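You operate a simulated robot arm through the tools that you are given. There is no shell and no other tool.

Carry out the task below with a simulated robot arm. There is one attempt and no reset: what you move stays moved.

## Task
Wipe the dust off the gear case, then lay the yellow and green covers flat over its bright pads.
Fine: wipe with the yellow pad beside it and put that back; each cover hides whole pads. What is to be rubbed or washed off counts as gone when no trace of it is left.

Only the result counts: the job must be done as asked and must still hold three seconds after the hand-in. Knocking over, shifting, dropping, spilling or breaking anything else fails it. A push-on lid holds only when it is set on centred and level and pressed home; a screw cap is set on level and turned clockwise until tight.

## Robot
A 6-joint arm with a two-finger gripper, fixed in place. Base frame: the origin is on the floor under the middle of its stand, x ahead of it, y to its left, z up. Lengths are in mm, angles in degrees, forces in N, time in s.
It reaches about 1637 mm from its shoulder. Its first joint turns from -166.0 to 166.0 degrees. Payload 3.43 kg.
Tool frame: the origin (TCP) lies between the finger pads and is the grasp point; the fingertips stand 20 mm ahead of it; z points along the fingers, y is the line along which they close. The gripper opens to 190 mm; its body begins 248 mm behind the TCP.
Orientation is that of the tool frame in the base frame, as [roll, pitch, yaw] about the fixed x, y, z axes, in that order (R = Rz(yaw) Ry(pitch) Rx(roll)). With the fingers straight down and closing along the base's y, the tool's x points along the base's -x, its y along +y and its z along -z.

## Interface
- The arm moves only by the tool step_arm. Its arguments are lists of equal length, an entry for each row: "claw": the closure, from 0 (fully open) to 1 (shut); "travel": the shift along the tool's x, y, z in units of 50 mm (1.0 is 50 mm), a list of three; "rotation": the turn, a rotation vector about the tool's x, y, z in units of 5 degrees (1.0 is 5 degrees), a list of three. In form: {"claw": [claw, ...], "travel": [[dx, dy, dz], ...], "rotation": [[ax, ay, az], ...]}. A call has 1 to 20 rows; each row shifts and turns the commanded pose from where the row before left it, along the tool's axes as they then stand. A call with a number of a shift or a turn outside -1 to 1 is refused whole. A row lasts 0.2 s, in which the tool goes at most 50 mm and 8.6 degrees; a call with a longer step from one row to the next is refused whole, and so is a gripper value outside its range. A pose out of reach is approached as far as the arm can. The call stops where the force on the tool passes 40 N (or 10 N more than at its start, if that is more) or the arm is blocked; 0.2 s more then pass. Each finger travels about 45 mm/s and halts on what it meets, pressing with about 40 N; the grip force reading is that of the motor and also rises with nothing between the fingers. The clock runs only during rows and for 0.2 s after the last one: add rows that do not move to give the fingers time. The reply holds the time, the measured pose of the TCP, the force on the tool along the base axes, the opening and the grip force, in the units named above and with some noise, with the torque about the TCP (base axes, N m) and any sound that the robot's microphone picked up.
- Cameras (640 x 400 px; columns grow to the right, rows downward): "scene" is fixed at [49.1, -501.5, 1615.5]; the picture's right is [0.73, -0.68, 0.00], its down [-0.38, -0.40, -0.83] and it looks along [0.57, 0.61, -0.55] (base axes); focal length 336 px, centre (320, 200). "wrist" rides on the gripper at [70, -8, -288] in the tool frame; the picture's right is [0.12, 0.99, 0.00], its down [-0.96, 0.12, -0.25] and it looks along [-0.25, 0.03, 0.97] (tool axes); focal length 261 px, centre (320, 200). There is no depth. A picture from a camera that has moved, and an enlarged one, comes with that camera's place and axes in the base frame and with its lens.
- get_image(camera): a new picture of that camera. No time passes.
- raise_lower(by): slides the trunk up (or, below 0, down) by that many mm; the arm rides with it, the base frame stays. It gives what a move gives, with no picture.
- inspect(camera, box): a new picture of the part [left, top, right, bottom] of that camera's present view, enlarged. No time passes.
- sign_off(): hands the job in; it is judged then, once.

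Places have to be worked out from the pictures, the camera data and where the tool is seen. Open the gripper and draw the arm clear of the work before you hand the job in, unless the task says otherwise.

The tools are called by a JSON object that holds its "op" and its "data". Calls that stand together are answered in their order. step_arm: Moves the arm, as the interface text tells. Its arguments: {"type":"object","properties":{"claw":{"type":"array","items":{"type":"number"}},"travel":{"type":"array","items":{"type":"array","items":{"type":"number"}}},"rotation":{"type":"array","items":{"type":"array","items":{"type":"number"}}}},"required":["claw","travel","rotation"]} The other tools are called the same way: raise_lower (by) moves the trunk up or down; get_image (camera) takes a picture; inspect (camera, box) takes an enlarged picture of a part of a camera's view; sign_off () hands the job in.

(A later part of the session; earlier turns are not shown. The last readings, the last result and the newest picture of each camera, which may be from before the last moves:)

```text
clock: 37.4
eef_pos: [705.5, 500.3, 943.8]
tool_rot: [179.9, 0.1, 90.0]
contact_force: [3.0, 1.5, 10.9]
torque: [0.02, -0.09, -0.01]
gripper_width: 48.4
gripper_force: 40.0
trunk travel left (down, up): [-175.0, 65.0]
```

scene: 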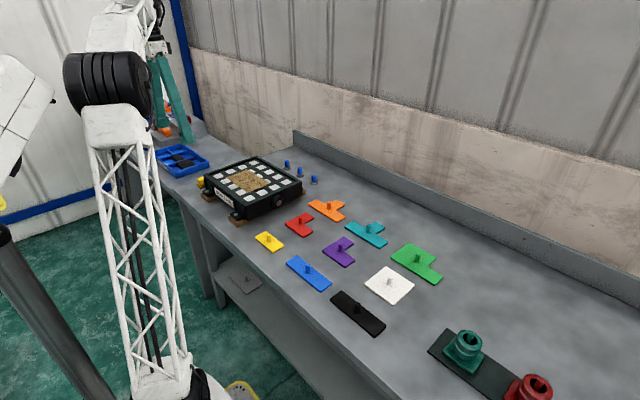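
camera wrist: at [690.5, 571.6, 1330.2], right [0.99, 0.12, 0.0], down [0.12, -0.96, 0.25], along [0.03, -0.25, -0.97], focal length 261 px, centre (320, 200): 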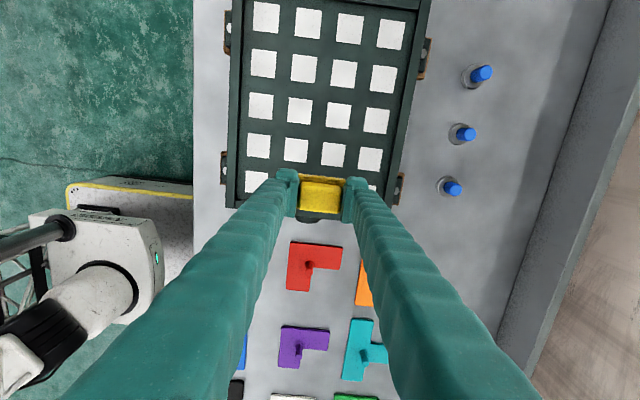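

Contact is 10.9 N. I'll stroke toward +y along x ≈ 705, then step to x ≈ 665.

{"op": "step_arm", "data": {"claw": [1, 1, 1, 1, 1, 1, 1, 1, 1, 1, 1, 1, 1, 1, 1, 1, 1, 1], "travel": [[0.3, 0, 0], [0.3, 0, 0], [0.3, 0, 0], [0.3, 0, 0], [0.3, 0, 0], [0.3, 0, 0], [0.3, 0, 0], [0.3, 0, 0], [0.3, 0, 0], [0.3, 0, 0], [0.3, 0, 0], [0.3, 0, 0], [0.3, 0, 0], [0.2, 0, 0], [0, -0.3, 0], [0, -0.3, 0], [0, -0.2, 0], [0, 0, 0]], "rotation": [[0, 0, 0], [0, 0, 0], [0, 0, 0], [0, 0, 0], [0, 0, 0], [0, 0, 0], [0, 0, 0], [0, 0, 0], [0, 0, 0], [0, 0, 0], [0, 0, 0], [0, 0, 0], [0, 0, 0], [0, 0, 0], [0, 0, 0], [0, 0, 0], [0, 0, 0], [0, 0, 0]]}}

```text
clock: 41.2
eef_pos: [665.3, 706.2, 943.1]
tool_rot: [179.8, 0.0, 90.1]
contact_force: [1.0, 1.5, 9.1]
torque: [0.03, -0.03, 0.01]
gripper_width: 48.4
gripper_force: 40.2
trunk travel left (down, up): [-175.0, 65.0]
```

Pressure held at 9 N. I'll stroke toward -y along x = 665 and then step to x ≈ 625.

{"op": "step_arm", "data": {"claw": [1, 1, 1, 1, 1, 1, 1, 1, 1, 1, 1, 1, 1, 1, 1, 1, 1, 1], "travel": [[-0.3, 0, 0], [-0.3, 0, 0], [-0.3, 0, 0], [-0.3, 0, 0], [-0.3, 0, 0], [-0.3, 0, 0], [-0.3, 0, 0], [-0.3, 0, 0.01], [-0.3, 0, 0], [-0.3, 0, 0], [-0.3, 0, 0], [-0.3, 0, 0], [-0.3, 0, 0], [-0.2, 0, 0], [0, -0.3, 0], [0, -0.3, 0], [0, -0.2, 0], [0, 0, 0]], "rotation": [[0, 0, 0], [0, 0, 0], [0, 0, 0], [0, 0, 0], [0, 0, 0], [0, 0, 0], [0, 0, 0], [0, 0, 0], [0, 0, 0], [0, 0, 0], [0, 0, 0], [0, 0, 0], [0, 0, 0], [0, 0, 0], [0, 0, 0], [0, 0, 0], [0, 0, 0], [0, 0, 0]]}}

```text
clock: 45.0
eef_pos: [625.1, 499.7, 941.8]
tool_rot: [-179.9, -0.1, 90.0]
contact_force: [2.3, -2.0, 23.5]
torque: [-0.12, 0.0, 0.0]
gripper_width: 48.6
gripper_force: 39.9
trunk travel left (down, up): [-175.0, 65.0]
```

Pressure is now 23 N, so I'll ease off 0.5 mm and stroke toward +y along x ≈ 625.

{"op": "step_arm", "data": {"claw": [1, 1, 1, 1, 1, 1, 1, 1, 1, 1, 1, 1, 1, 1, 1, 1, 1], "travel": [[0, 0, -0.01], [0.3, 0, 0], [0.3, 0, 0], [0.3, 0, 0], [0.3, 0, 0], [0.3, 0, 0], [0.3, 0, 0], [0.3, 0, 0], [0.3, 0, 0], [0.3, 0, 0], [0.3, 0, 0], [0.3, 0, 0], [0.3, 0, 0], [0.3, 0, 0], [0.2, 0, 0], [0, 0, 0], [0, 0, 0]], "rotation": [[0, 0, 0], [0, 0, 0], [0, 0, 0], [0, 0, 0], [0, 0, 0], [0, 0, 0], [0, 0, 0], [0, 0, 0], [0, 0, 0], [0, 0, 0], [0, 0, 0], [0, 0, 0], [0, 0, 0], [0, 0, 0], [0, 0, 0], [0, 0, 0], [0, 0, 0]]}}

{"op": "step_arm", "data": {"claw": [1, 1, 1, 1, 1], "travel": [[0, 0, -0.2], [0, 0, -0.6], [0, 0, -0.6], [0, 0, -0.2], [0, 0, 0]], "rotation": [[0, 0, 0], [0, 0, 0], [0, 0, 0], [0, 0, 0], [0, 0, 0]]}}

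{"op": "get_image", "data": {"camera": "wrist"}}

{"op": "inspect", "data": {"camera": "scene", "box": [205, 155, 301, 215]}}

```text
clock: 48.6
eef_pos: [624.9, 705.4, 941.9]
tool_rot: [180.0, 0.0, 90.1]
contact_force: [-0.1, -0.7, -0.4]
torque: [0.05, -0.01, 0.05]
gripper_width: 48.3
gripper_force: 40.0
trunk travel left (down, up): [-175.0, 65.0]
```

```text
clock: 49.8
eef_pos: [625.4, 704.8, 1021.9]
tool_rot: [-180.0, -0.1, 90.0]
contact_force: [0.1, 0.2, -0.4]
torque: [-0.02, 0.01, 0.01]
gripper_width: 48.4
gripper_force: 39.6
trunk travel left (down, up): [-175.0, 65.0]
```

```text
taken
camera wrist: at [617.0, 775.5, 1311.2], right [0.99, 0.12, 0.0], down [0.12, -0.96, 0.25], along [0.03, -0.25, -0.97], focal length 261 px, centre (320, 200)
```

wrist: 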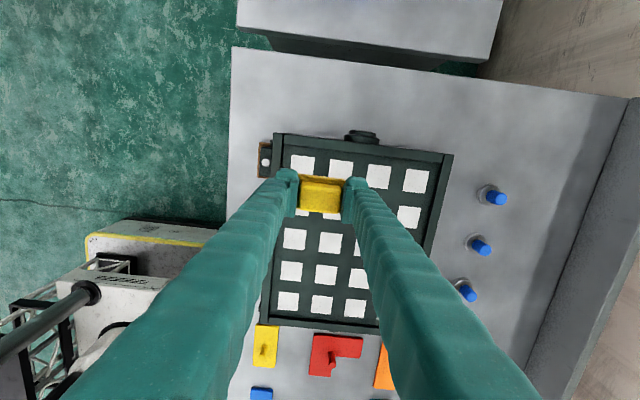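

```text
6.67 times, centred on (253, 185) of scene
camera zoom: at [49.1, -501.5, 1615.5], right [0.73, -0.68, 0.0], down [-0.38, -0.4, -0.83], along [0.57, 0.61, -0.55], focal length 2239 px, centre (767, 300)
```

zoom: 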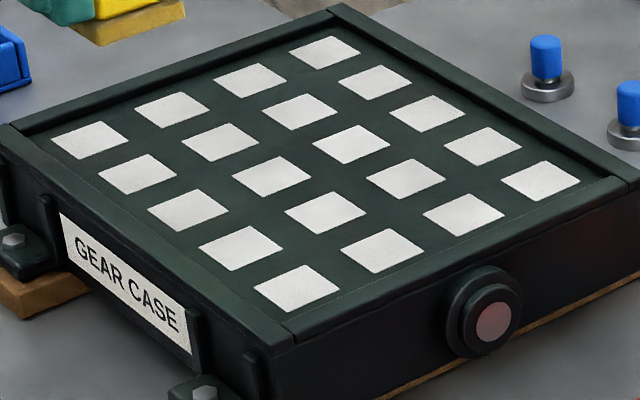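

The panel is fully clean with 20 white pads. I'll carry the wiping pad back over its original spot by reversing the commanded offsets (+127 mm y, -57 mm x), then descend.

{"op": "step_arm", "data": {"claw": [1, 1, 1, 1, 1, 1, 1, 1, 1, 1], "travel": [[0.846, -0.38, 0], [0.846, -0.38, 0], [0.846, -0.38, 0], [0, 0, 0], [0, 0, 0.75], [0, 0, 0.75], [0, 0, 0.75], [0, 0, 0.6], [0, 0, 0.1], [0, 0, 0]], "rotation": [[0, 0, 0], [0, 0, 0], [0, 0, 0], [0, 0, 0], [0, 0, 0], [0, 0, 0], [0, 0, 0], [0, 0, 0], [0, 0, 0], [0, 0, 0]]}}

{"op": "get_image", "data": {"camera": "wrist"}}

{"op": "inspect", "data": {"camera": "scene", "box": [160, 140, 260, 202]}}

```text
clock: 52.0
eef_pos: [567.6, 831.3, 872.4]
tool_rot: [179.9, 0.0, 90.0]
contact_force: [-0.5, -0.4, 0.0]
torque: [-0.01, -0.02, 0.0]
gripper_width: 48.5
gripper_force: 40.2
trunk travel left (down, up): [-175.0, 65.0]
```

```text
taken
camera wrist: at [559.4, 903.0, 1162.6], right [0.99, 0.12, 0.0], down [0.12, -0.96, 0.25], along [0.03, -0.25, -0.97], focal length 261 px, centre (320, 200)
```

wrist: 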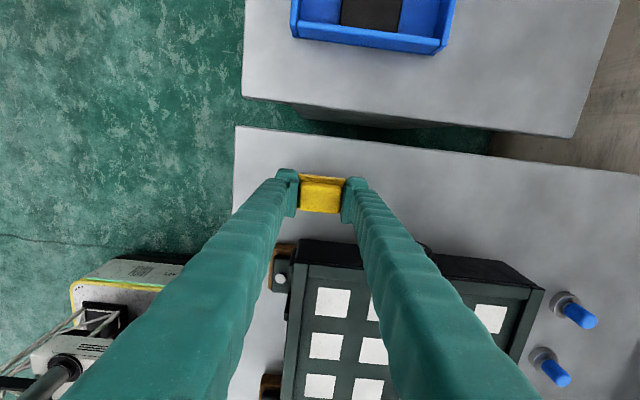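

```text
6.40 times, centred on (210, 171) of scene
camera zoom: at [49.1, -501.5, 1615.5], right [0.73, -0.68, 0.0], down [-0.38, -0.4, -0.83], along [0.57, 0.61, -0.55], focal length 2149 px, centre (1024, 386)
```

zoom: 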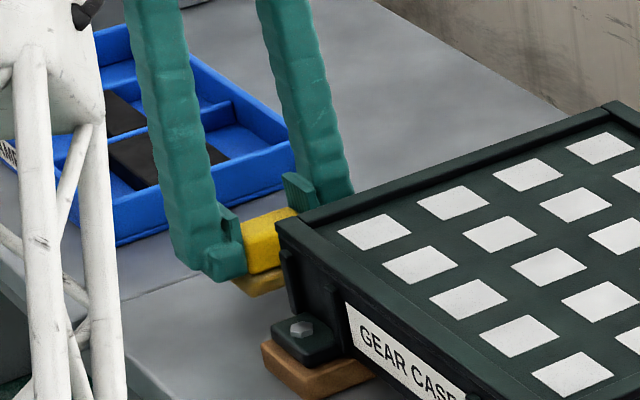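

The pad is above its original spot at (567.6, 831.3). I'll lower it gently to the bench, expecting contact near z ≈ 857.

{"op": "step_arm", "data": {"claw": [1, 1, 1, 1, 1], "travel": [[0, 0, 0.1], [0, 0, 0.1], [0, 0, 0.04], [0, 0, 0.02], [0, 0, 0]], "rotation": [[0, 0, 0], [0, 0, 0], [0, 0, 0], [0, 0, 0], [0, 0, 0]]}}

{"op": "step_arm", "data": {"claw": [1, 1, 1, 1], "travel": [[0, 0, 0.02], [0, 0, 0.02], [0, 0, 0], [0, 0, 0]], "rotation": [[0, 0, 0], [0, 0, 0], [0, 0, 0], [0, 0, 0]]}}

```text
clock: 53.2
eef_pos: [569.6, 831.3, 860.8]
tool_rot: [180.0, 0.0, 90.0]
contact_force: [0.8, -0.2, -0.2]
torque: [0.0, 0.04, -0.04]
gripper_width: 48.4
gripper_force: 40.0
trunk travel left (down, up): [-175.0, 65.0]
```

```text
clock: 54.2
eef_pos: [569.0, 832.7, 859.8]
tool_rot: [-179.9, 0.1, 90.1]
contact_force: [-0.4, -0.2, -0.7]
torque: [0.01, 0.01, 0.02]
gripper_width: 48.5
gripper_force: 39.8
trunk travel left (down, up): [-175.0, 65.0]
```

Still no contact at 859.8. I'll lower 2 mm more and read the force.

{"op": "step_arm", "data": {"claw": [1, 1, 1, 1], "travel": [[0, 0, 0.02], [0, 0, 0.02], [0, 0, 0], [0, 0, 0]], "rotation": [[0, 0, 0], [0, 0, 0], [0, 0, 0], [0, 0, 0]]}}

```text
clock: 55.2
eef_pos: [568.8, 832.7, 857.5]
tool_rot: [-180.0, 0.0, 90.0]
contact_force: [0.8, -0.3, -0.5]
torque: [-0.02, 0.04, -0.01]
gripper_width: 48.4
gripper_force: 39.4
trunk travel left (down, up): [-175.0, 65.0]
```

{"op": "step_arm", "data": {"claw": [1, 1, 1, 1], "travel": [[0, 0, 0.02], [0, 0, 0.01], [0, 0, 0], [0, 0, 0]], "rotation": [[0, 0, 0], [0, 0, 0], [0, 0, 0], [0, 0, 0]]}}

```text
clock: 56.2
eef_pos: [568.6, 832.5, 856.4]
tool_rot: [180.0, 0.0, 90.0]
contact_force: [-0.3, 0.5, 1.9]
torque: [0.06, 0.04, -0.01]
gripper_width: 48.6
gripper_force: 39.7
trunk travel left (down, up): [-175.0, 65.0]
```

First contact is at 1.9 N. I'll settle 0.5 mm more, open the fingers, and then rise.

{"op": "step_arm", "data": {"claw": [1, 1, 0.9, 0.8, 0.7, 0.6, 0.5, 0.45, 0.45, 0.45], "travel": [[0, 0, 0.01], [0, 0, 0], [0, 0, 0], [0, 0, 0], [0, 0, 0], [0, 0, 0], [0, 0, 0], [0, 0, 0], [0, 0, 0], [0, 0, 0]], "rotation": [[0, 0, 0], [0, 0, 0], [0, 0, 0], [0, 0, 0], [0, 0, 0], [0, 0, 0], [0, 0, 0], [0, 0, 0], [0, 0, 0], [0, 0, 0]]}}

{"op": "step_arm", "data": {"claw": [0.45, 0.45, 0.45, 0.45], "travel": [[0, 0, -0.4], [0, 0, -0.8], [0, 0, -0.8], [0, 0, 0]], "rotation": [[0, 0, 0], [0, 0, 0], [0, 0, 0], [0, 0, 0]]}}

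{"op": "inspect", "data": {"camera": "wrist", "box": [240, 100, 400, 200]}}

{"op": "inspect", "data": {"camera": "scene", "box": [180, 160, 244, 200]}}

```text
clock: 58.4
eef_pos: [567.7, 832.5, 855.1]
tool_rot: [180.0, -0.1, 90.0]
contact_force: [-0.3, -0.2, -0.4]
torque: [0.01, 0.01, -0.02]
gripper_width: 104.4
gripper_force: 0.0
trunk travel left (down, up): [-175.0, 65.0]
```

```text
clock: 59.4
eef_pos: [569.3, 833.6, 956.6]
tool_rot: [179.9, 0.1, 89.9]
contact_force: [-0.6, -0.3, 0.2]
torque: [0.09, -0.02, 0.02]
gripper_width: 104.7
gripper_force: 0.0
trunk travel left (down, up): [-175.0, 65.0]
```

```text
4.00 times, centred on (320, 150) of wrist
camera zoom: at [562.4, 903.8, 1246.2], right [0.99, 0.12, 0.0], down [0.12, -0.96, 0.25], along [0.03, -0.25, -0.97], focal length 1043 px, centre (320, 400)
```

zoom: 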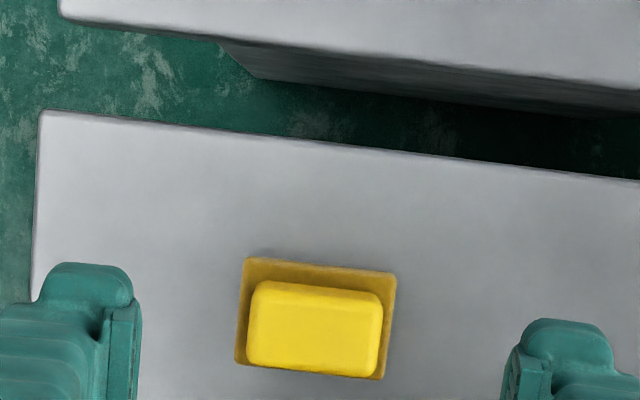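

```text
10.00 times, centred on (212, 180) of scene
camera zoom: at [49.1, -501.5, 1615.5], right [0.73, -0.68, 0.0], down [-0.38, -0.4, -0.83], along [0.57, 0.61, -0.55], focal length 3358 px, centre (1400, 400)
```

zoom: 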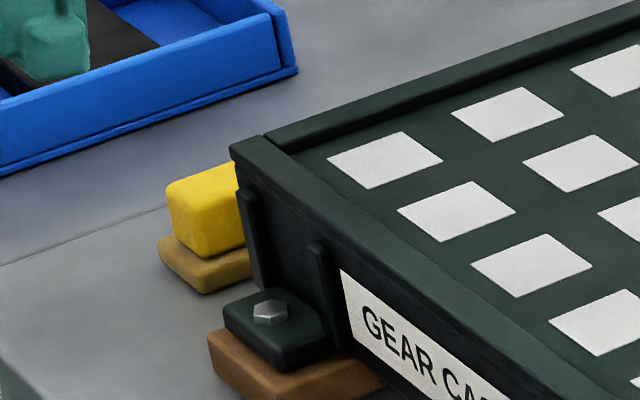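

The wiping pad is back within about 1–2 mm of where it was. Next is the yellow cover near (551, 301), so I'll rise and move over there to measure it.

{"op": "step_arm", "data": {"claw": [0.45, 0.45, 0.45, 0.45, 0.45, 0.45, 0.45, 0.45, 0.45, 0.45, 0.45, 0.45, 0.45, 0.45], "travel": [[0, 0, -0.9], [0, 0, -0.9], [-0.9, 0, 0], [-0.9, 0, 0], [-0.9, 0, 0], [-0.9, 0, 0], [-0.9, 0, 0], [-0.9, 0, 0], [-0.9, 0, 0], [-0.9, 0, 0], [-0.9, 0, 0], [-0.9, 0, 0], [-0.4, -0.36, 0], [0, 0, 0]], "rotation": [[0, 0, 0], [0, 0, 0], [0, 0, 0], [0, 0, 0], [0, 0, 0], [0, 0, 0], [0, 0, 0], [0, 0, 0], [0, 0, 0], [0, 0, 0], [0, 0, 0], [0, 0, 0], [0, 0, 0], [0, 0, 0]]}}

{"op": "get_image", "data": {"camera": "wrist"}}

{"op": "get_image", "data": {"camera": "scene"}}

```text
clock: 62.4
eef_pos: [560.6, 357.5, 1023.9]
tool_rot: [-178.3, 1.2, 89.2]
contact_force: [-0.4, 0.5, 0.0]
torque: [0.02, -0.01, -0.03]
gripper_width: 104.3
gripper_force: 0.0
trunk travel left (down, up): [-175.0, 65.0]
```

```text
taken
camera wrist: at [562.0, 434.7, 1310.8], right [0.99, 0.1, -0.03], down [0.11, -0.96, 0.26], along [0.0, -0.27, -0.96], focal length 261 px, centre (320, 200)
```

wrist: 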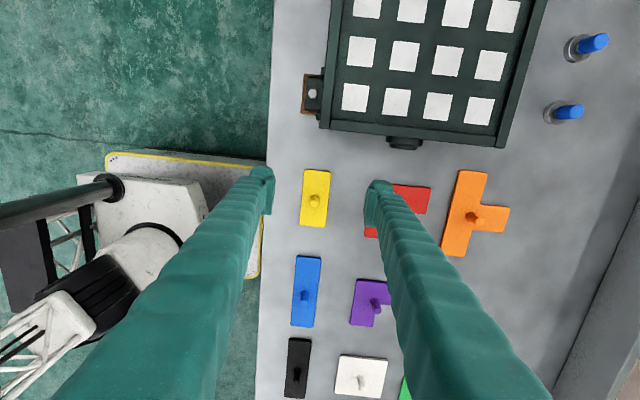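

```text
taken
```

scene: 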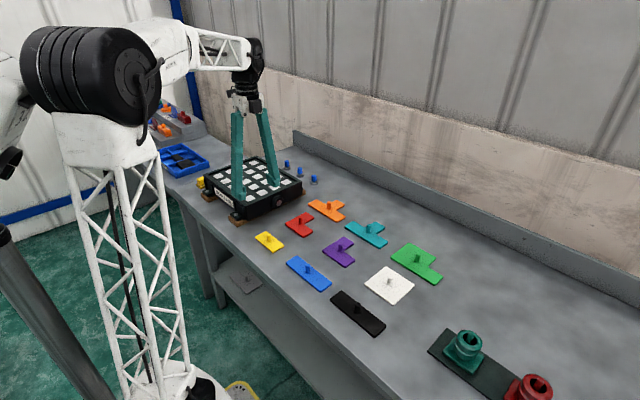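

The pose reading still shows a small tilt, so the arm may not have settled. I'll hold for a moment and re-read.

{"op": "step_arm", "data": {"claw": [0.45, 0.45, 0.45, 0.45], "travel": [[0, 0, 0], [0, 0, 0], [0, 0, 0], [0, 0, 0]], "rotation": [[0, 0, 0], [0, 0, 0], [0, 0, 0], [0, 0, 0]]}}

{"op": "inspect", "data": {"camera": "wrist", "box": [260, 140, 400, 240]}}

{"op": "get_image", "data": {"camera": "scene"}}

```text
clock: 63.4
eef_pos: [552.3, 359.9, 1038.3]
tool_rot: [-179.3, 0.5, 89.8]
contact_force: [-0.2, 0.9, -0.7]
torque: [0.02, -0.01, -0.03]
gripper_width: 104.3
gripper_force: 0.1
trunk travel left (down, up): [-175.0, 65.0]
```

```text
4.00 times, centred on (330, 190) of wrist
camera zoom: at [547.5, 433.2, 1326.3], right [0.99, 0.12, -0.01], down [0.11, -0.96, 0.25], along [0.02, -0.25, -0.97], focal length 1043 px, centre (280, 240)
```

zoom: 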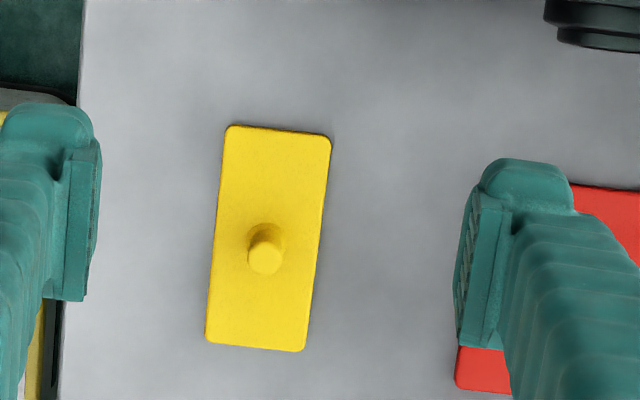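

```text
taken
```

scene: 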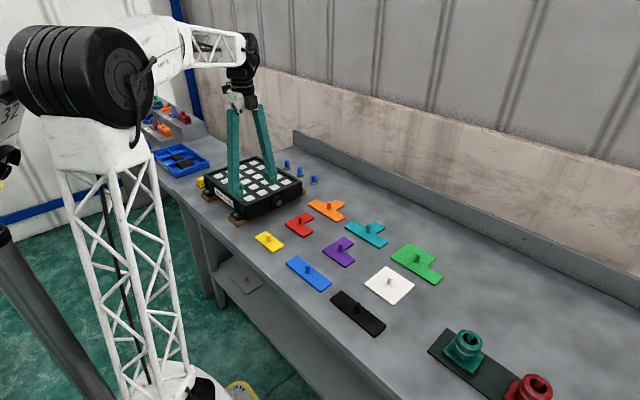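

It's still converging. I'll hold a bit longer and then measure.

{"op": "step_arm", "data": {"claw": [0.45, 0.45, 0.45, 0.45, 0.45, 0.45, 0.45], "travel": [[0, 0, 0], [0, 0, 0], [0, 0, 0], [0, 0, 0], [0, 0, 0], [0, 0, 0], [0, 0, 0]], "rotation": [[0, 0, 0], [0, 0, 0], [0, 0, 0], [0, 0, 0], [0, 0, 0], [0, 0, 0], [0, 0, 0]]}}

{"op": "inspect", "data": {"camera": "wrist", "box": [260, 140, 400, 240]}}

{"op": "inspect", "data": {"camera": "wrist", "box": [280, 0, 440, 150]}}

```text
clock: 65.0
eef_pos: [552.0, 362.7, 1045.6]
tool_rot: [-180.0, 0.1, 90.1]
contact_force: [0.1, -0.1, 0.7]
torque: [-0.01, 0.04, 0.0]
gripper_width: 104.5
gripper_force: 0.1
trunk travel left (down, up): [-175.0, 65.0]
```

```text
4.00 times, centred on (330, 190) of wrist
camera zoom: at [543.2, 433.2, 1333.7], right [0.99, 0.12, 0.0], down [0.12, -0.96, 0.25], along [0.03, -0.25, -0.97], focal length 1043 px, centre (280, 240)
```

zoom: 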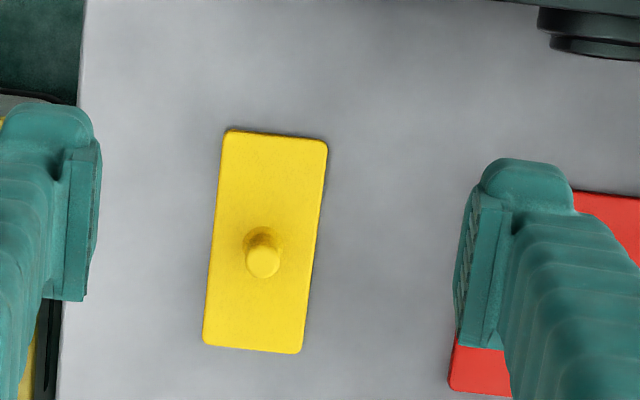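

```text
2.67 times, centred on (360, 75) of wrist
camera zoom: at [543.2, 433.2, 1333.7], right [0.99, 0.12, 0.0], down [0.12, -0.96, 0.25], along [0.03, -0.25, -0.97], focal length 695 px, centre (213, 533)
```

zoom: 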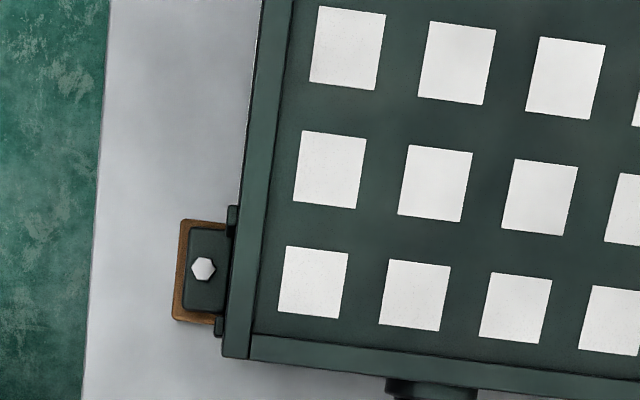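

From this view the yellow cover is 50 x 111 mm centred at (551, 301.4) and square to the axes, with a knob about 16 mm across reaching z ≈ 858. Pads measure about 37 mm on a 60 mm pitch (rows at x = 596, 656 and 717; columns at y = 482, 542 and 602). I'll move over the knob and descend partway with a 60 mm opening.

{"op": "step_arm", "data": {"claw": [0.5, 0.6, 0.68, 0.68, 0.68, 0.68, 0.68, 0.68, 0.68], "travel": [[-0.613, 0, 0], [-0.613, 0, 0], [0, 0, 0], [0, 0, 0.73], [0, 0, 0.73], [0, 0, 0.73], [0, 0, 0.73], [0, 0, 0], [0, 0, 0]], "rotation": [[0, 0, 0], [0, 0, 0], [0, 0, 0], [0, 0, 0], [0, 0, 0], [0, 0, 0], [0, 0, 0], [0, 0, 0], [0, 0, 0]]}}

{"op": "inspect", "data": {"camera": "wrist", "box": [240, 130, 400, 230]}}

```text
clock: 67.0
eef_pos: [552.0, 300.0, 899.0]
tool_rot: [179.9, 0.0, 90.0]
contact_force: [0.4, -0.3, -0.1]
torque: [-0.02, 0.01, 0.0]
gripper_width: 61.0
gripper_force: 0.1
trunk travel left (down, up): [-175.0, 65.0]
```

```text
4.00 times, centred on (320, 180) of wrist
camera zoom: at [544.4, 371.8, 1187.3], right [0.99, 0.12, 0.0], down [0.12, -0.96, 0.25], along [0.03, -0.25, -0.97], focal length 1043 px, centre (320, 280)
```

zoom: 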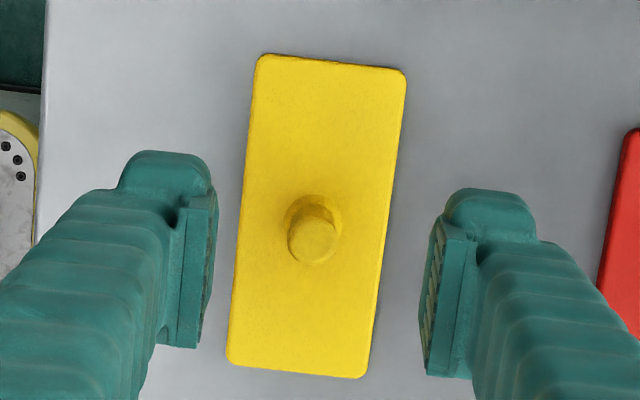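

The knob reads (550.5, 301) and the TCP (552, 300), so I'll nudge by 1 mm, descend to z ≈ 851 (fingertips about 4 mm above the plate), and close on the knob.

{"op": "step_arm", "data": {"claw": [0.68, 0.68, 0.68, 0.8, 0.9, 1, 1, 1, 1, 1, 1], "travel": [[0.02, -0.02, 0.5], [0, 0, 0.46], [0, 0, 0], [0, 0, 0], [0, 0, 0], [0, 0, 0], [0, 0, 0], [0, 0, 0], [0, 0, 0], [0, 0, 0], [0, 0, 0]], "rotation": [[0, 0, 0], [0, 0, 0], [0, 0, 0], [0, 0, 0], [0, 0, 0], [0, 0, 0], [0, 0, 0], [0, 0, 0], [0, 0, 0], [0, 0, 0], [0, 0, 0]]}}

{"op": "inspect", "data": {"camera": "wrist", "box": [240, 130, 400, 230]}}

{"op": "inspect", "data": {"camera": "scene", "box": [220, 200, 316, 260]}}

```text
clock: 69.4
eef_pos: [550.5, 301.5, 850.6]
tool_rot: [179.9, 0.0, 90.0]
contact_force: [-0.5, -0.7, -0.4]
torque: [0.02, 0.03, 0.01]
gripper_width: 14.7
gripper_force: 40.8
trunk travel left (down, up): [-175.0, 65.0]
```

```text
4.00 times, centred on (320, 180) of wrist
camera zoom: at [543.2, 372.4, 1139.8], right [0.99, 0.12, 0.0], down [0.12, -0.96, 0.25], along [0.03, -0.25, -0.97], focal length 1043 px, centre (320, 280)
```

zoom: 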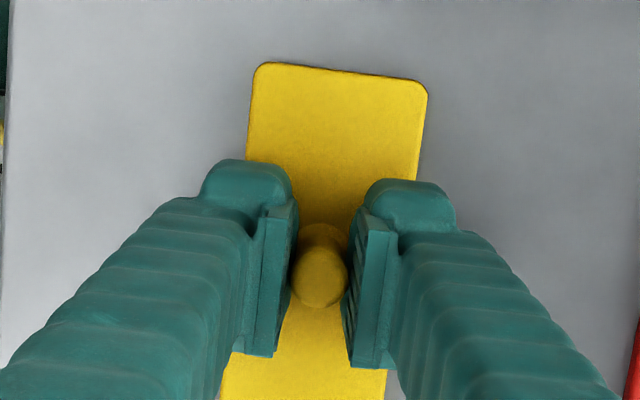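

```text
6.67 times, centred on (268, 230) of scene
camera zoom: at [49.1, -501.5, 1615.5], right [0.73, -0.68, 0.0], down [-0.38, -0.4, -0.83], along [0.57, 0.61, -0.55], focal length 2239 px, centre (667, 0)
```

zoom: 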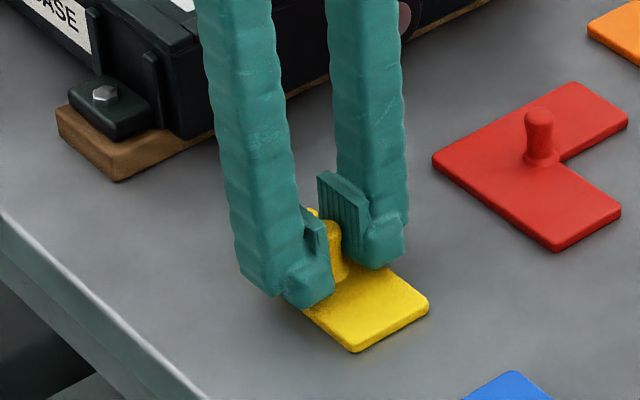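

The knob is gripped at 14.7 mm. I'll lift 150 mm and carry the yellow cover toward row 3, columns 1–2 with its centre at (716.6, 514), which leaves the interior free for the green one.

{"op": "step_arm", "data": {"claw": [1, 1, 1, 1, 1, 1, 1, 1, 1, 1, 1, 1, 1, 1, 1, 1], "travel": [[0, 0, -0.3], [0, 0, -0.6], [0, 0, -0.7], [0, 0, -0.7], [0, 0, -0.7], [0, 0, 0], [0.608, 0.475, 0], [0.608, 0.475, 0], [0.608, 0.475, 0], [0.608, 0.475, 0], [0.608, 0.475, 0], [0.608, 0.475, 0], [0.602, 0.47, 0], [0, 0, 0], [0, 0, 0], [0, 0, 0]], "rotation": [[0, 0, 0], [0, 0, 0], [0, 0, 0], [0, 0, 0], [0, 0, 0], [0, 0, 0], [0, 0, 0], [0, 0, 0], [0, 0, 0], [0, 0, 0], [0, 0, 0], [0, 0, 0], [0, 0, 0], [0, 0, 0], [0, 0, 0], [0, 0, 0]]}}

{"op": "get_image", "data": {"camera": "wrist"}}

{"op": "inspect", "data": {"camera": "scene", "box": [190, 110, 318, 190]}}

```text
clock: 72.8
eef_pos: [717.0, 515.3, 1002.2]
tool_rot: [-179.9, 0.1, 90.0]
contact_force: [0.2, -0.3, -1.5]
torque: [0.02, 0.01, -0.02]
gripper_width: 14.5
gripper_force: 40.4
trunk travel left (down, up): [-175.0, 65.0]
```

```text
taken
camera wrist: at [708.7, 586.3, 1290.7], right [0.99, 0.12, 0.0], down [0.12, -0.96, 0.25], along [0.03, -0.25, -0.97], focal length 261 px, centre (320, 200)
```

wrist: 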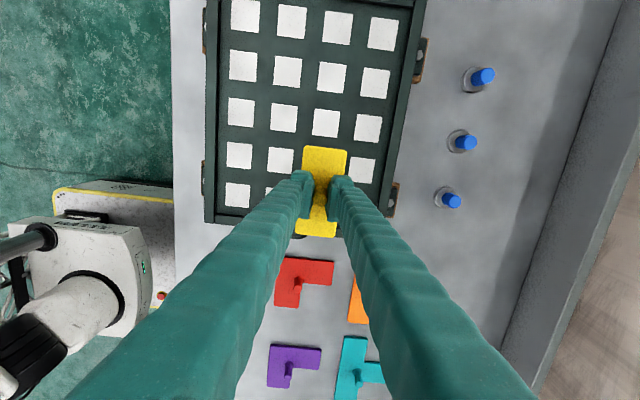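

```text
5.00 times, centred on (254, 150) of scene
camera zoom: at [49.1, -501.5, 1615.5], right [0.73, -0.68, 0.0], down [-0.38, -0.4, -0.83], along [0.57, 0.61, -0.55], focal length 1679 px, centre (650, 450)
```

zoom: 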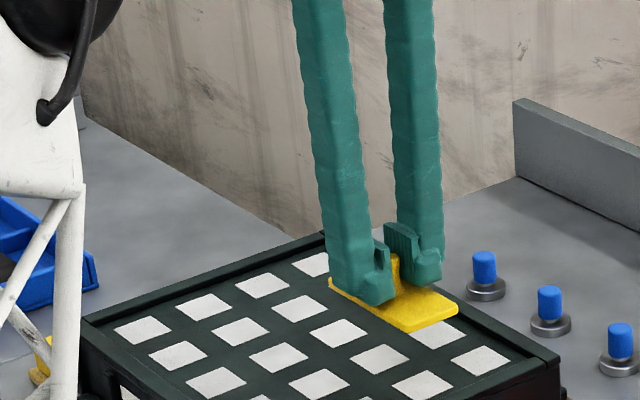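

The cover hangs level over the panel. I'll zoom the wrist view to compare the plate with the pads before lowering.

{"op": "inspect", "data": {"camera": "wrist", "box": [220, 50, 420, 250]}}

{"op": "inspect", "data": {"camera": "wrist", "box": [260, 90, 400, 178]}}

```text
2.00 times, centred on (320, 150) of wrist
camera zoom: at [708.7, 586.3, 1290.7], right [0.99, 0.12, 0.0], down [0.12, -0.96, 0.25], along [0.03, -0.25, -0.97], focal length 521 px, centre (320, 300)
```

zoom: 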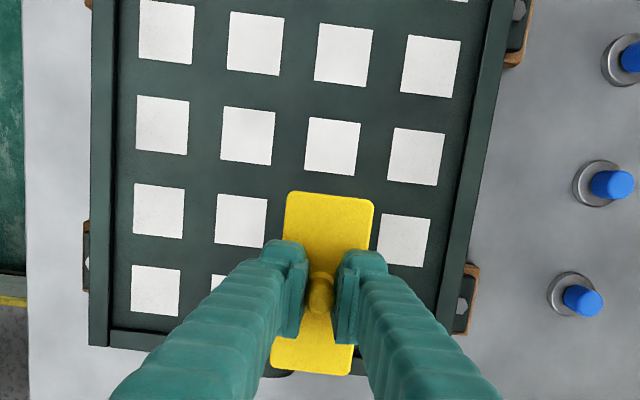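

```text
4.55 times, centred on (330, 134) of wrist
camera zoom: at [708.7, 586.3, 1290.7], right [0.99, 0.12, 0.0], down [0.12, -0.96, 0.25], along [0.03, -0.25, -0.97], focal length 1185 px, centre (274, 500)
```

zoom: 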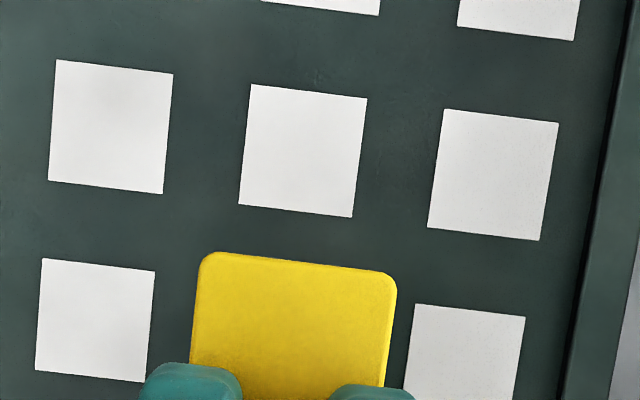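

The plate centre reads (717.9, 514.9), and the row-3 pads sit at x ≈ 716.2 with columns at y ≈ 481.5 and 541.8. I'll nudge by -1.5/-1.2 mm, descend to about 9 mm above the panel, and re-check.

{"op": "step_arm", "data": {"claw": [1, 1, 1, 1, 1], "travel": [[-0.024, -0.03, 0], [0, 0, 0.6], [0, 0, 0.5], [0, 0, 0], [0, 0, 0]], "rotation": [[0, 0, -0.1], [0, 0, 0], [0, 0, 0], [0, 0, 0], [0, 0, 0]]}}

{"op": "inspect", "data": {"camera": "wrist", "box": [220, 50, 420, 250]}}

{"op": "inspect", "data": {"camera": "scene", "box": [220, 130, 316, 190]}}

```text
clock: 74.0
eef_pos: [714.3, 513.3, 947.0]
tool_rot: [180.0, -0.1, 90.5]
contact_force: [0.2, 0.0, -0.5]
torque: [0.03, -0.04, 0.0]
gripper_width: 14.5
gripper_force: 39.9
trunk travel left (down, up): [-175.0, 65.0]
```

```text
2.00 times, centred on (320, 150) of wrist
camera zoom: at [705.7, 584.6, 1236.1], right [0.99, 0.13, 0.0], down [0.12, -0.96, 0.25], along [0.03, -0.25, -0.97], focal length 521 px, centre (320, 300)
```

zoom: 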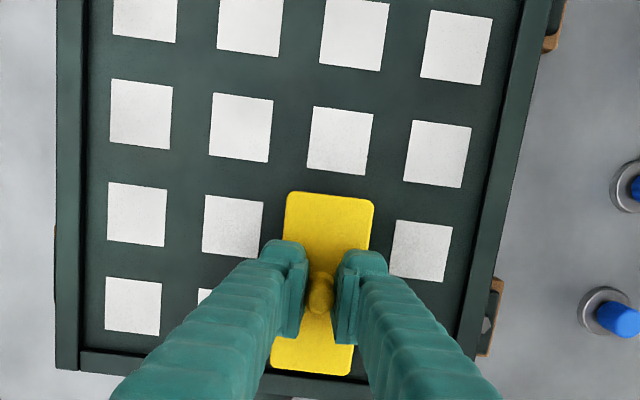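

```text
6.67 times, centred on (268, 160) of scene
camera zoom: at [49.1, -501.5, 1615.5], right [0.73, -0.68, 0.0], down [-0.38, -0.4, -0.83], along [0.57, 0.61, -0.55], focal length 2239 px, centre (667, 467)
```

zoom: 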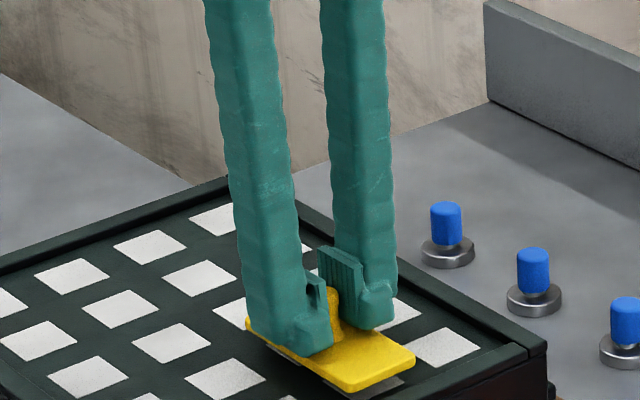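

Comparing edges in this view, the plate is parallel to the pads and its centre (715.2, 513.1) is within about 1–2 mm of the target. I'll shift +1 mm in x and lower in small steps to contact, expected near z ≈ 936.

{"op": "step_arm", "data": {"claw": [1, 1, 1, 1, 1], "travel": [[0, 0.02, 0.08], [0, 0, 0.06], [0, 0, 0.03], [0, 0, 0], [0, 0, 0]], "rotation": [[0, 0, 0], [0, 0, 0], [0, 0, 0], [0, 0, 0], [0, 0, 0]]}}

{"op": "inspect", "data": {"camera": "scene", "box": [220, 130, 316, 190]}}

```text
clock: 75.2
eef_pos: [716.6, 512.7, 938.6]
tool_rot: [-179.9, 0.0, 90.5]
contact_force: [-0.7, 0.0, -1.1]
torque: [-0.03, -0.01, -0.02]
gripper_width: 14.5
gripper_force: 39.9
trunk travel left (down, up): [-175.0, 65.0]
```

```text
6.67 times, centred on (268, 160) of scene
camera zoom: at [49.1, -501.5, 1615.5], right [0.73, -0.68, 0.0], down [-0.38, -0.4, -0.83], along [0.57, 0.61, -0.55], focal length 2239 px, centre (667, 467)
```

zoom: 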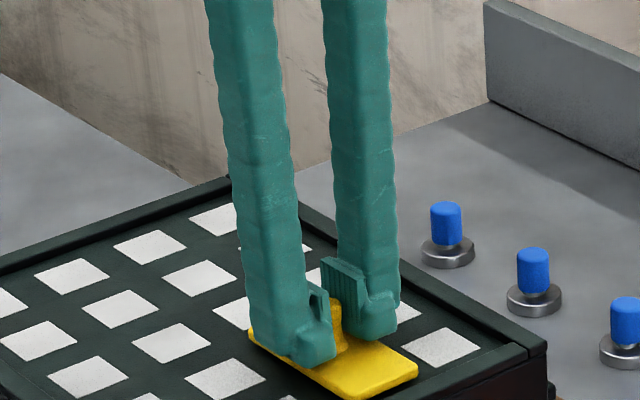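

It's about 2–3 mm above the panel. I'll continue down in 1 mm steps.

{"op": "step_arm", "data": {"claw": [1, 1, 1, 1], "travel": [[0, 0, 0.02], [0, 0, 0.02], [0, 0, 0], [0, 0, 0]], "rotation": [[0, 0, 0], [0, 0, 0], [0, 0, 0], [0, 0, 0]]}}

```text
clock: 76.2
eef_pos: [715.0, 513.9, 938.0]
tool_rot: [-180.0, 0.1, 90.5]
contact_force: [0.0, 0.6, -1.0]
torque: [-0.04, 0.02, -0.02]
gripper_width: 14.7
gripper_force: 40.0
trunk travel left (down, up): [-175.0, 65.0]
```

{"op": "step_arm", "data": {"claw": [1, 1, 1, 1], "travel": [[0, 0, 0.02], [0, 0, 0.02], [0, 0, 0], [0, 0, 0]], "rotation": [[0, 0, 0], [0, 0, 0], [0, 0, 0], [0, 0, 0]]}}

```text
clock: 77.2
eef_pos: [715.9, 512.3, 935.9]
tool_rot: [179.9, -0.1, 90.5]
contact_force: [2.7, 3.5, 14.0]
torque: [0.02, -0.02, 0.03]
gripper_width: 14.5
gripper_force: 40.3
trunk travel left (down, up): [-175.0, 65.0]
```

Contact is 14 N at z ≈ 936, as predicted. I'll check the alignment before letting go.

{"op": "inspect", "data": {"camera": "wrist", "box": [220, 50, 420, 250]}}

{"op": "inspect", "data": {"camera": "scene", "box": [236, 150, 316, 200]}}

```text
2.00 times, centred on (320, 150) of wrist
camera zoom: at [706.6, 584.3, 1224.6], right [0.99, 0.13, 0.0], down [0.12, -0.96, 0.25], along [0.03, -0.24, -0.97], focal length 521 px, centre (320, 300)
```

zoom: 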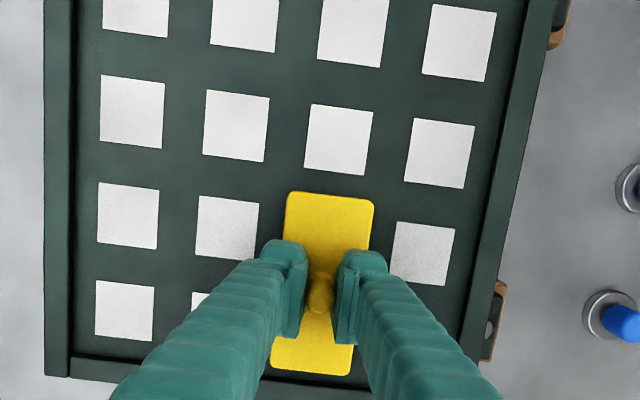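

```text
8.00 times, centred on (276, 175) of scene
camera zoom: at [49.1, -501.5, 1615.5], right [0.73, -0.68, 0.0], down [-0.38, -0.4, -0.83], along [0.57, 0.61, -0.55], focal length 2686 px, centre (672, 400)
```

zoom: 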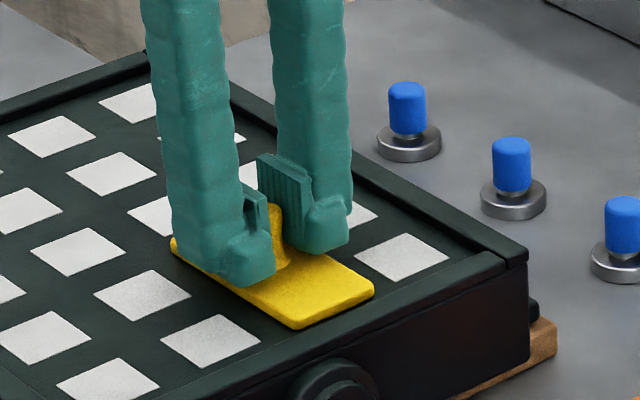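

The plate is centred between the neighbouring pads and inside the rim. I'll ease up 0.5 mm, open the fingers, and rise.

{"op": "step_arm", "data": {"claw": [1, 0.95, 0.9, 0.85, 0.8, 0.75, 0.7, 0.7, 0.7], "travel": [[0, 0, -0.01], [0, 0, 0], [0, 0, 0], [0, 0, 0], [0, 0, 0], [0, 0, 0], [0, 0, 0], [0, 0, 0], [0, 0, 0]], "rotation": [[0, 0, 0], [0, 0, 0], [0, 0, 0], [0, 0, 0], [0, 0, 0], [0, 0, 0], [0, 0, 0], [0, 0, 0], [0, 0, 0]]}}

{"op": "step_arm", "data": {"claw": [0.7, 0.7, 0.7, 0.7, 0.7], "travel": [[0, 0, -0.3], [0, 0, -0.7], [0, 0, -0.7], [0, 0, -0.7], [0, 0, 0]], "rotation": [[0, 0, 0], [0, 0, 0], [0, 0, 0], [0, 0, 0], [0, 0, 0]]}}

{"op": "get_image", "data": {"camera": "wrist"}}

{"op": "inspect", "data": {"camera": "scene", "box": [220, 150, 316, 210]}}

```text
clock: 79.2
eef_pos: [715.0, 512.3, 934.4]
tool_rot: [179.9, 0.0, 90.5]
contact_force: [-0.1, 0.0, 0.2]
torque: [-0.02, 0.03, 0.01]
gripper_width: 57.0
gripper_force: 0.1
trunk travel left (down, up): [-175.0, 65.0]
```

```text
clock: 80.4
eef_pos: [714.8, 512.0, 1055.2]
tool_rot: [-179.9, 0.1, 90.5]
contact_force: [0.0, 0.1, 0.3]
torque: [0.02, 0.01, -0.01]
gripper_width: 56.9
gripper_force: 0.1
trunk travel left (down, up): [-175.0, 65.0]
```

```text
taken
camera wrist: at [706.1, 584.0, 1344.2], right [0.99, 0.13, 0.0], down [0.12, -0.96, 0.25], along [0.03, -0.25, -0.97], focal length 261 px, centre (320, 200)
```

wrist: 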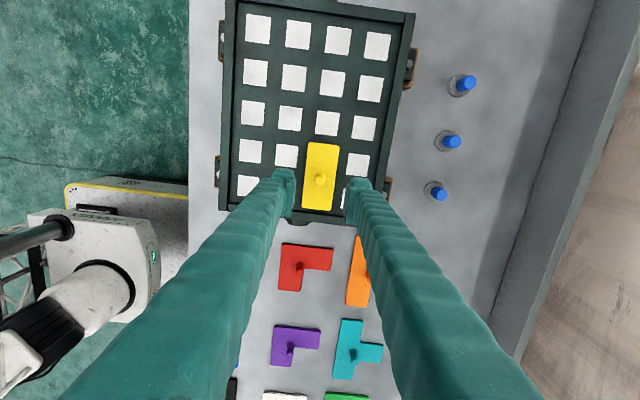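

```text
6.67 times, centred on (268, 180) of scene
camera zoom: at [49.1, -501.5, 1615.5], right [0.73, -0.68, 0.0], down [-0.38, -0.4, -0.83], along [0.57, 0.61, -0.55], focal length 2239 px, centre (667, 333)
```

zoom: 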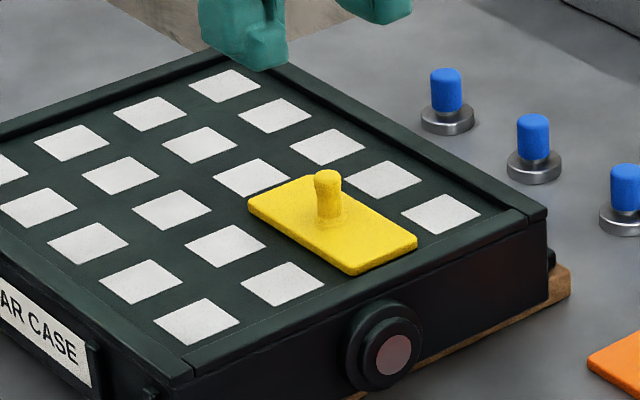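

Yellow is lying flat over two whole pads in row 3. Next is the green cover, estimated around x 798–911 and y -214 to -39, so I'll move over for a measuring view.

{"op": "step_arm", "data": {"claw": [0.6, 0.5, 0.45, 0.45, 0.45, 0.45, 0.45, 0.45, 0.45, 0.45, 0.45, 0.45, 0.45, 0.45, 0.45, 0.45, 0.45, 0.45, 0.45, 0.45], "travel": [[-0.889, 0.215, 0], [-0.889, 0.215, 0], [-0.889, 0.215, 0], [-0.889, 0.215, 0], [-0.889, 0.215, 0], [-0.889, 0.215, 0], [-0.889, 0.215, 0], [-0.889, 0.215, 0], [-0.889, 0.215, 0], [-0.889, 0.215, 0], [-0.889, 0.215, 0], [-0.889, 0.215, 0], [-0.889, 0.215, 0], [0, 0, 0], [0, 0, 0], [0, 0, 0], [0, 0, 0], [0, 0, 0], [0, 0, 0], [0, 0, 0]], "rotation": [[0, 0, 0], [0, 0, 0], [0, 0, 0], [0, 0, 0], [0, 0, 0], [0, 0, 0], [0, 0, 0], [0, 0, 0], [0, 0, 0], [0, 0, 0], [0, 0, 0], [0, 0, 0], [0, 0, 0], [0, 0, 0], [0, 0, 0], [0, 0, 0], [0, 0, 0], [0, 0, 0], [0, 0, 0], [0, 0, 0]]}}

{"op": "get_image", "data": {"camera": "wrist"}}

{"op": "get_image", "data": {"camera": "scene"}}

```text
clock: 84.6
eef_pos: [861.7, -65.6, 1056.5]
tool_rot: [-180.0, 0.0, 90.6]
contact_force: [-0.2, 0.1, 0.6]
torque: [0.0, 0.0, 0.01]
gripper_width: 104.6
gripper_force: 0.1
trunk travel left (down, up): [-175.0, 65.0]
```

```text
taken
camera wrist: at [852.7, 5.9, 1345.5], right [0.99, 0.13, 0.0], down [0.12, -0.96, 0.25], along [0.03, -0.25, -0.97], focal length 261 px, centre (320, 200)
```

wrist: 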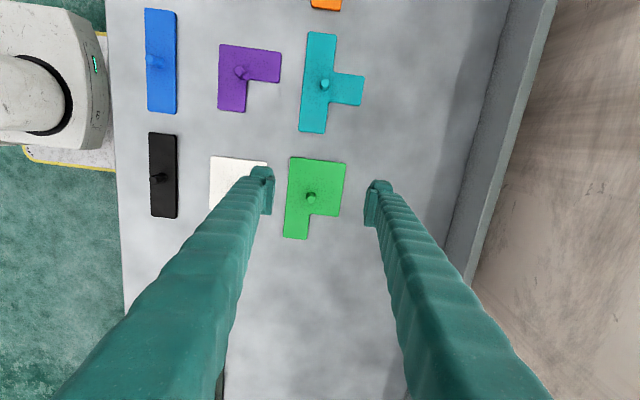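

```text
taken
```

scene: 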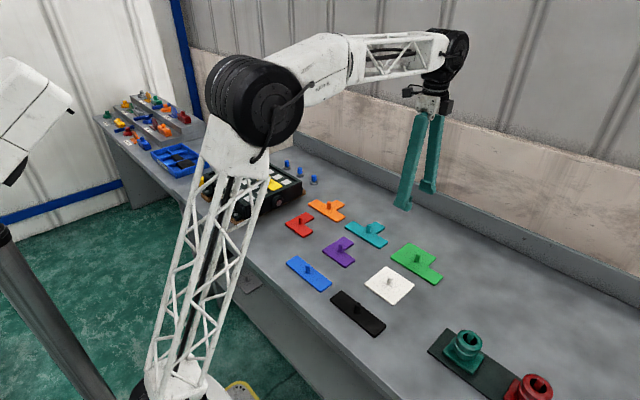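

The green cover is visible between the fingers. I'll zoom in to measure its corners and knob.

{"op": "inspect", "data": {"camera": "wrist", "box": [250, 148, 390, 248]}}

```text
4.00 times, centred on (320, 198) of wrist
camera zoom: at [852.7, 5.9, 1345.5], right [0.99, 0.13, 0.0], down [0.12, -0.96, 0.25], along [0.03, -0.25, -0.97], focal length 1043 px, centre (320, 208)
```

zoom: 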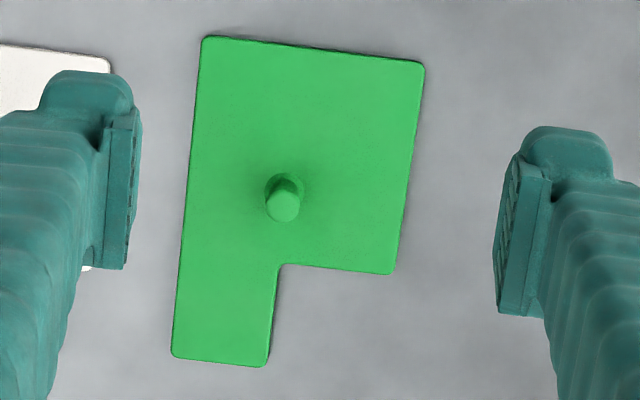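

The green cover measures x 801.5–912, y -216.5 to -45.5, made of five cells on a 60 mm pitch, with its knob at the centroid (851, -119). I'll move over the knob and descend partway.

{"op": "step_arm", "data": {"claw": [0.5, 0.6, 0.68, 0.68, 0.68, 0.68, 0.68, 0.68, 0.68], "travel": [[-0.534, -0.109, 0], [-0.534, -0.109, 0], [0, 0, 0], [0, 0, 0.78], [0, 0, 0.78], [0, 0, 0.78], [0, 0, 0.78], [0, 0, 0], [0, 0, 0]], "rotation": [[0, 0, 0], [0, 0, 0], [0, 0, 0], [0, 0, 0], [0, 0, 0], [0, 0, 0], [0, 0, 0], [0, 0, 0], [0, 0, 0]]}}

{"op": "inspect", "data": {"camera": "wrist", "box": [240, 130, 400, 230]}}

```text
clock: 86.6
eef_pos: [850.6, -119.0, 902.0]
tool_rot: [180.0, -0.1, 90.5]
contact_force: [-0.1, -0.1, -0.5]
torque: [0.03, -0.01, -0.02]
gripper_width: 60.9
gripper_force: 0.1
trunk travel left (down, up): [-175.0, 65.0]
```

```text
4.00 times, centred on (320, 180) of wrist
camera zoom: at [842.6, -47.3, 1189.6], right [0.99, 0.13, 0.0], down [0.12, -0.96, 0.25], along [0.03, -0.25, -0.97], focal length 1043 px, centre (320, 280)
```

zoom: 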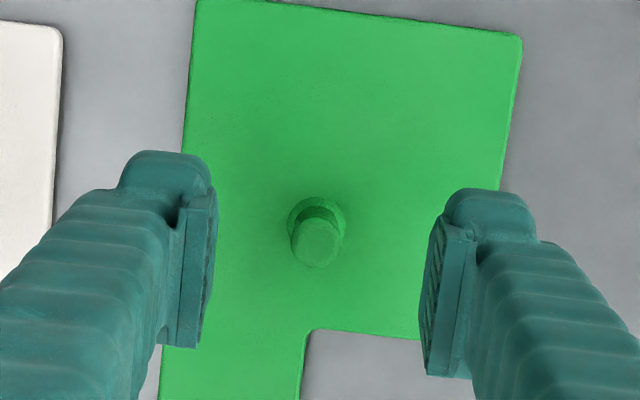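

The TCP is centred on the knob at (850.5, -119). I'll descend to z ≈ 851 and close.

{"op": "step_arm", "data": {"claw": [0.68, 0.68, 0.68, 0.8, 0.9, 1, 1, 1, 1, 1, 1], "travel": [[0, 0, 0.55], [0, 0, 0.46], [0, 0, 0], [0, 0, 0], [0, 0, 0], [0, 0, 0], [0, 0, 0], [0, 0, 0], [0, 0, 0], [0, 0, 0], [0, 0, 0]], "rotation": [[0, 0, 0], [0, 0, 0], [0, 0, 0], [0, 0, 0], [0, 0, 0], [0, 0, 0], [0, 0, 0], [0, 0, 0], [0, 0, 0], [0, 0, 0], [0, 0, 0]]}}

{"op": "inspect", "data": {"camera": "wrist", "box": [240, 130, 400, 230]}}

{"op": "inspect", "data": {"camera": "scene", "box": [360, 220, 456, 290]}}

```text
clock: 89.0
eef_pos: [850.4, -118.5, 849.7]
tool_rot: [-179.9, 0.1, 90.5]
contact_force: [-0.3, -1.8, -0.3]
torque: [0.01, 0.0, 0.01]
gripper_width: 15.2
gripper_force: 40.2
trunk travel left (down, up): [-175.0, 65.0]
```

```text
4.00 times, centred on (320, 180) of wrist
camera zoom: at [842.6, -46.9, 1137.6], right [0.99, 0.13, 0.0], down [0.12, -0.96, 0.25], along [0.03, -0.25, -0.97], focal length 1043 px, centre (320, 280)
```

zoom: 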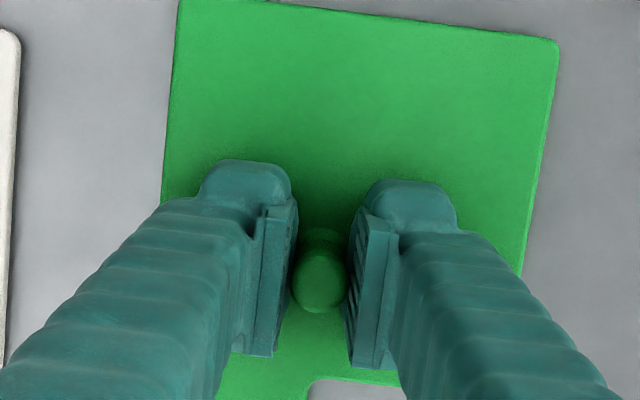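

```text
5.71 times, centred on (408, 255) of scene
camera zoom: at [49.1, -501.5, 1615.5], right [0.73, -0.68, 0.0], down [-0.38, -0.4, -0.83], along [0.57, 0.61, -0.55], focal length 1919 px, centre (-183, -114)
```

zoom: 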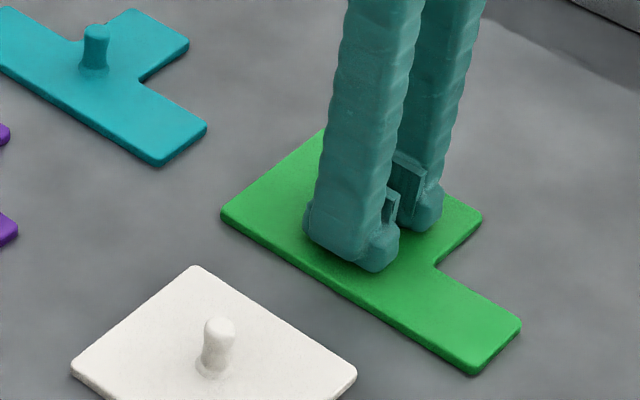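

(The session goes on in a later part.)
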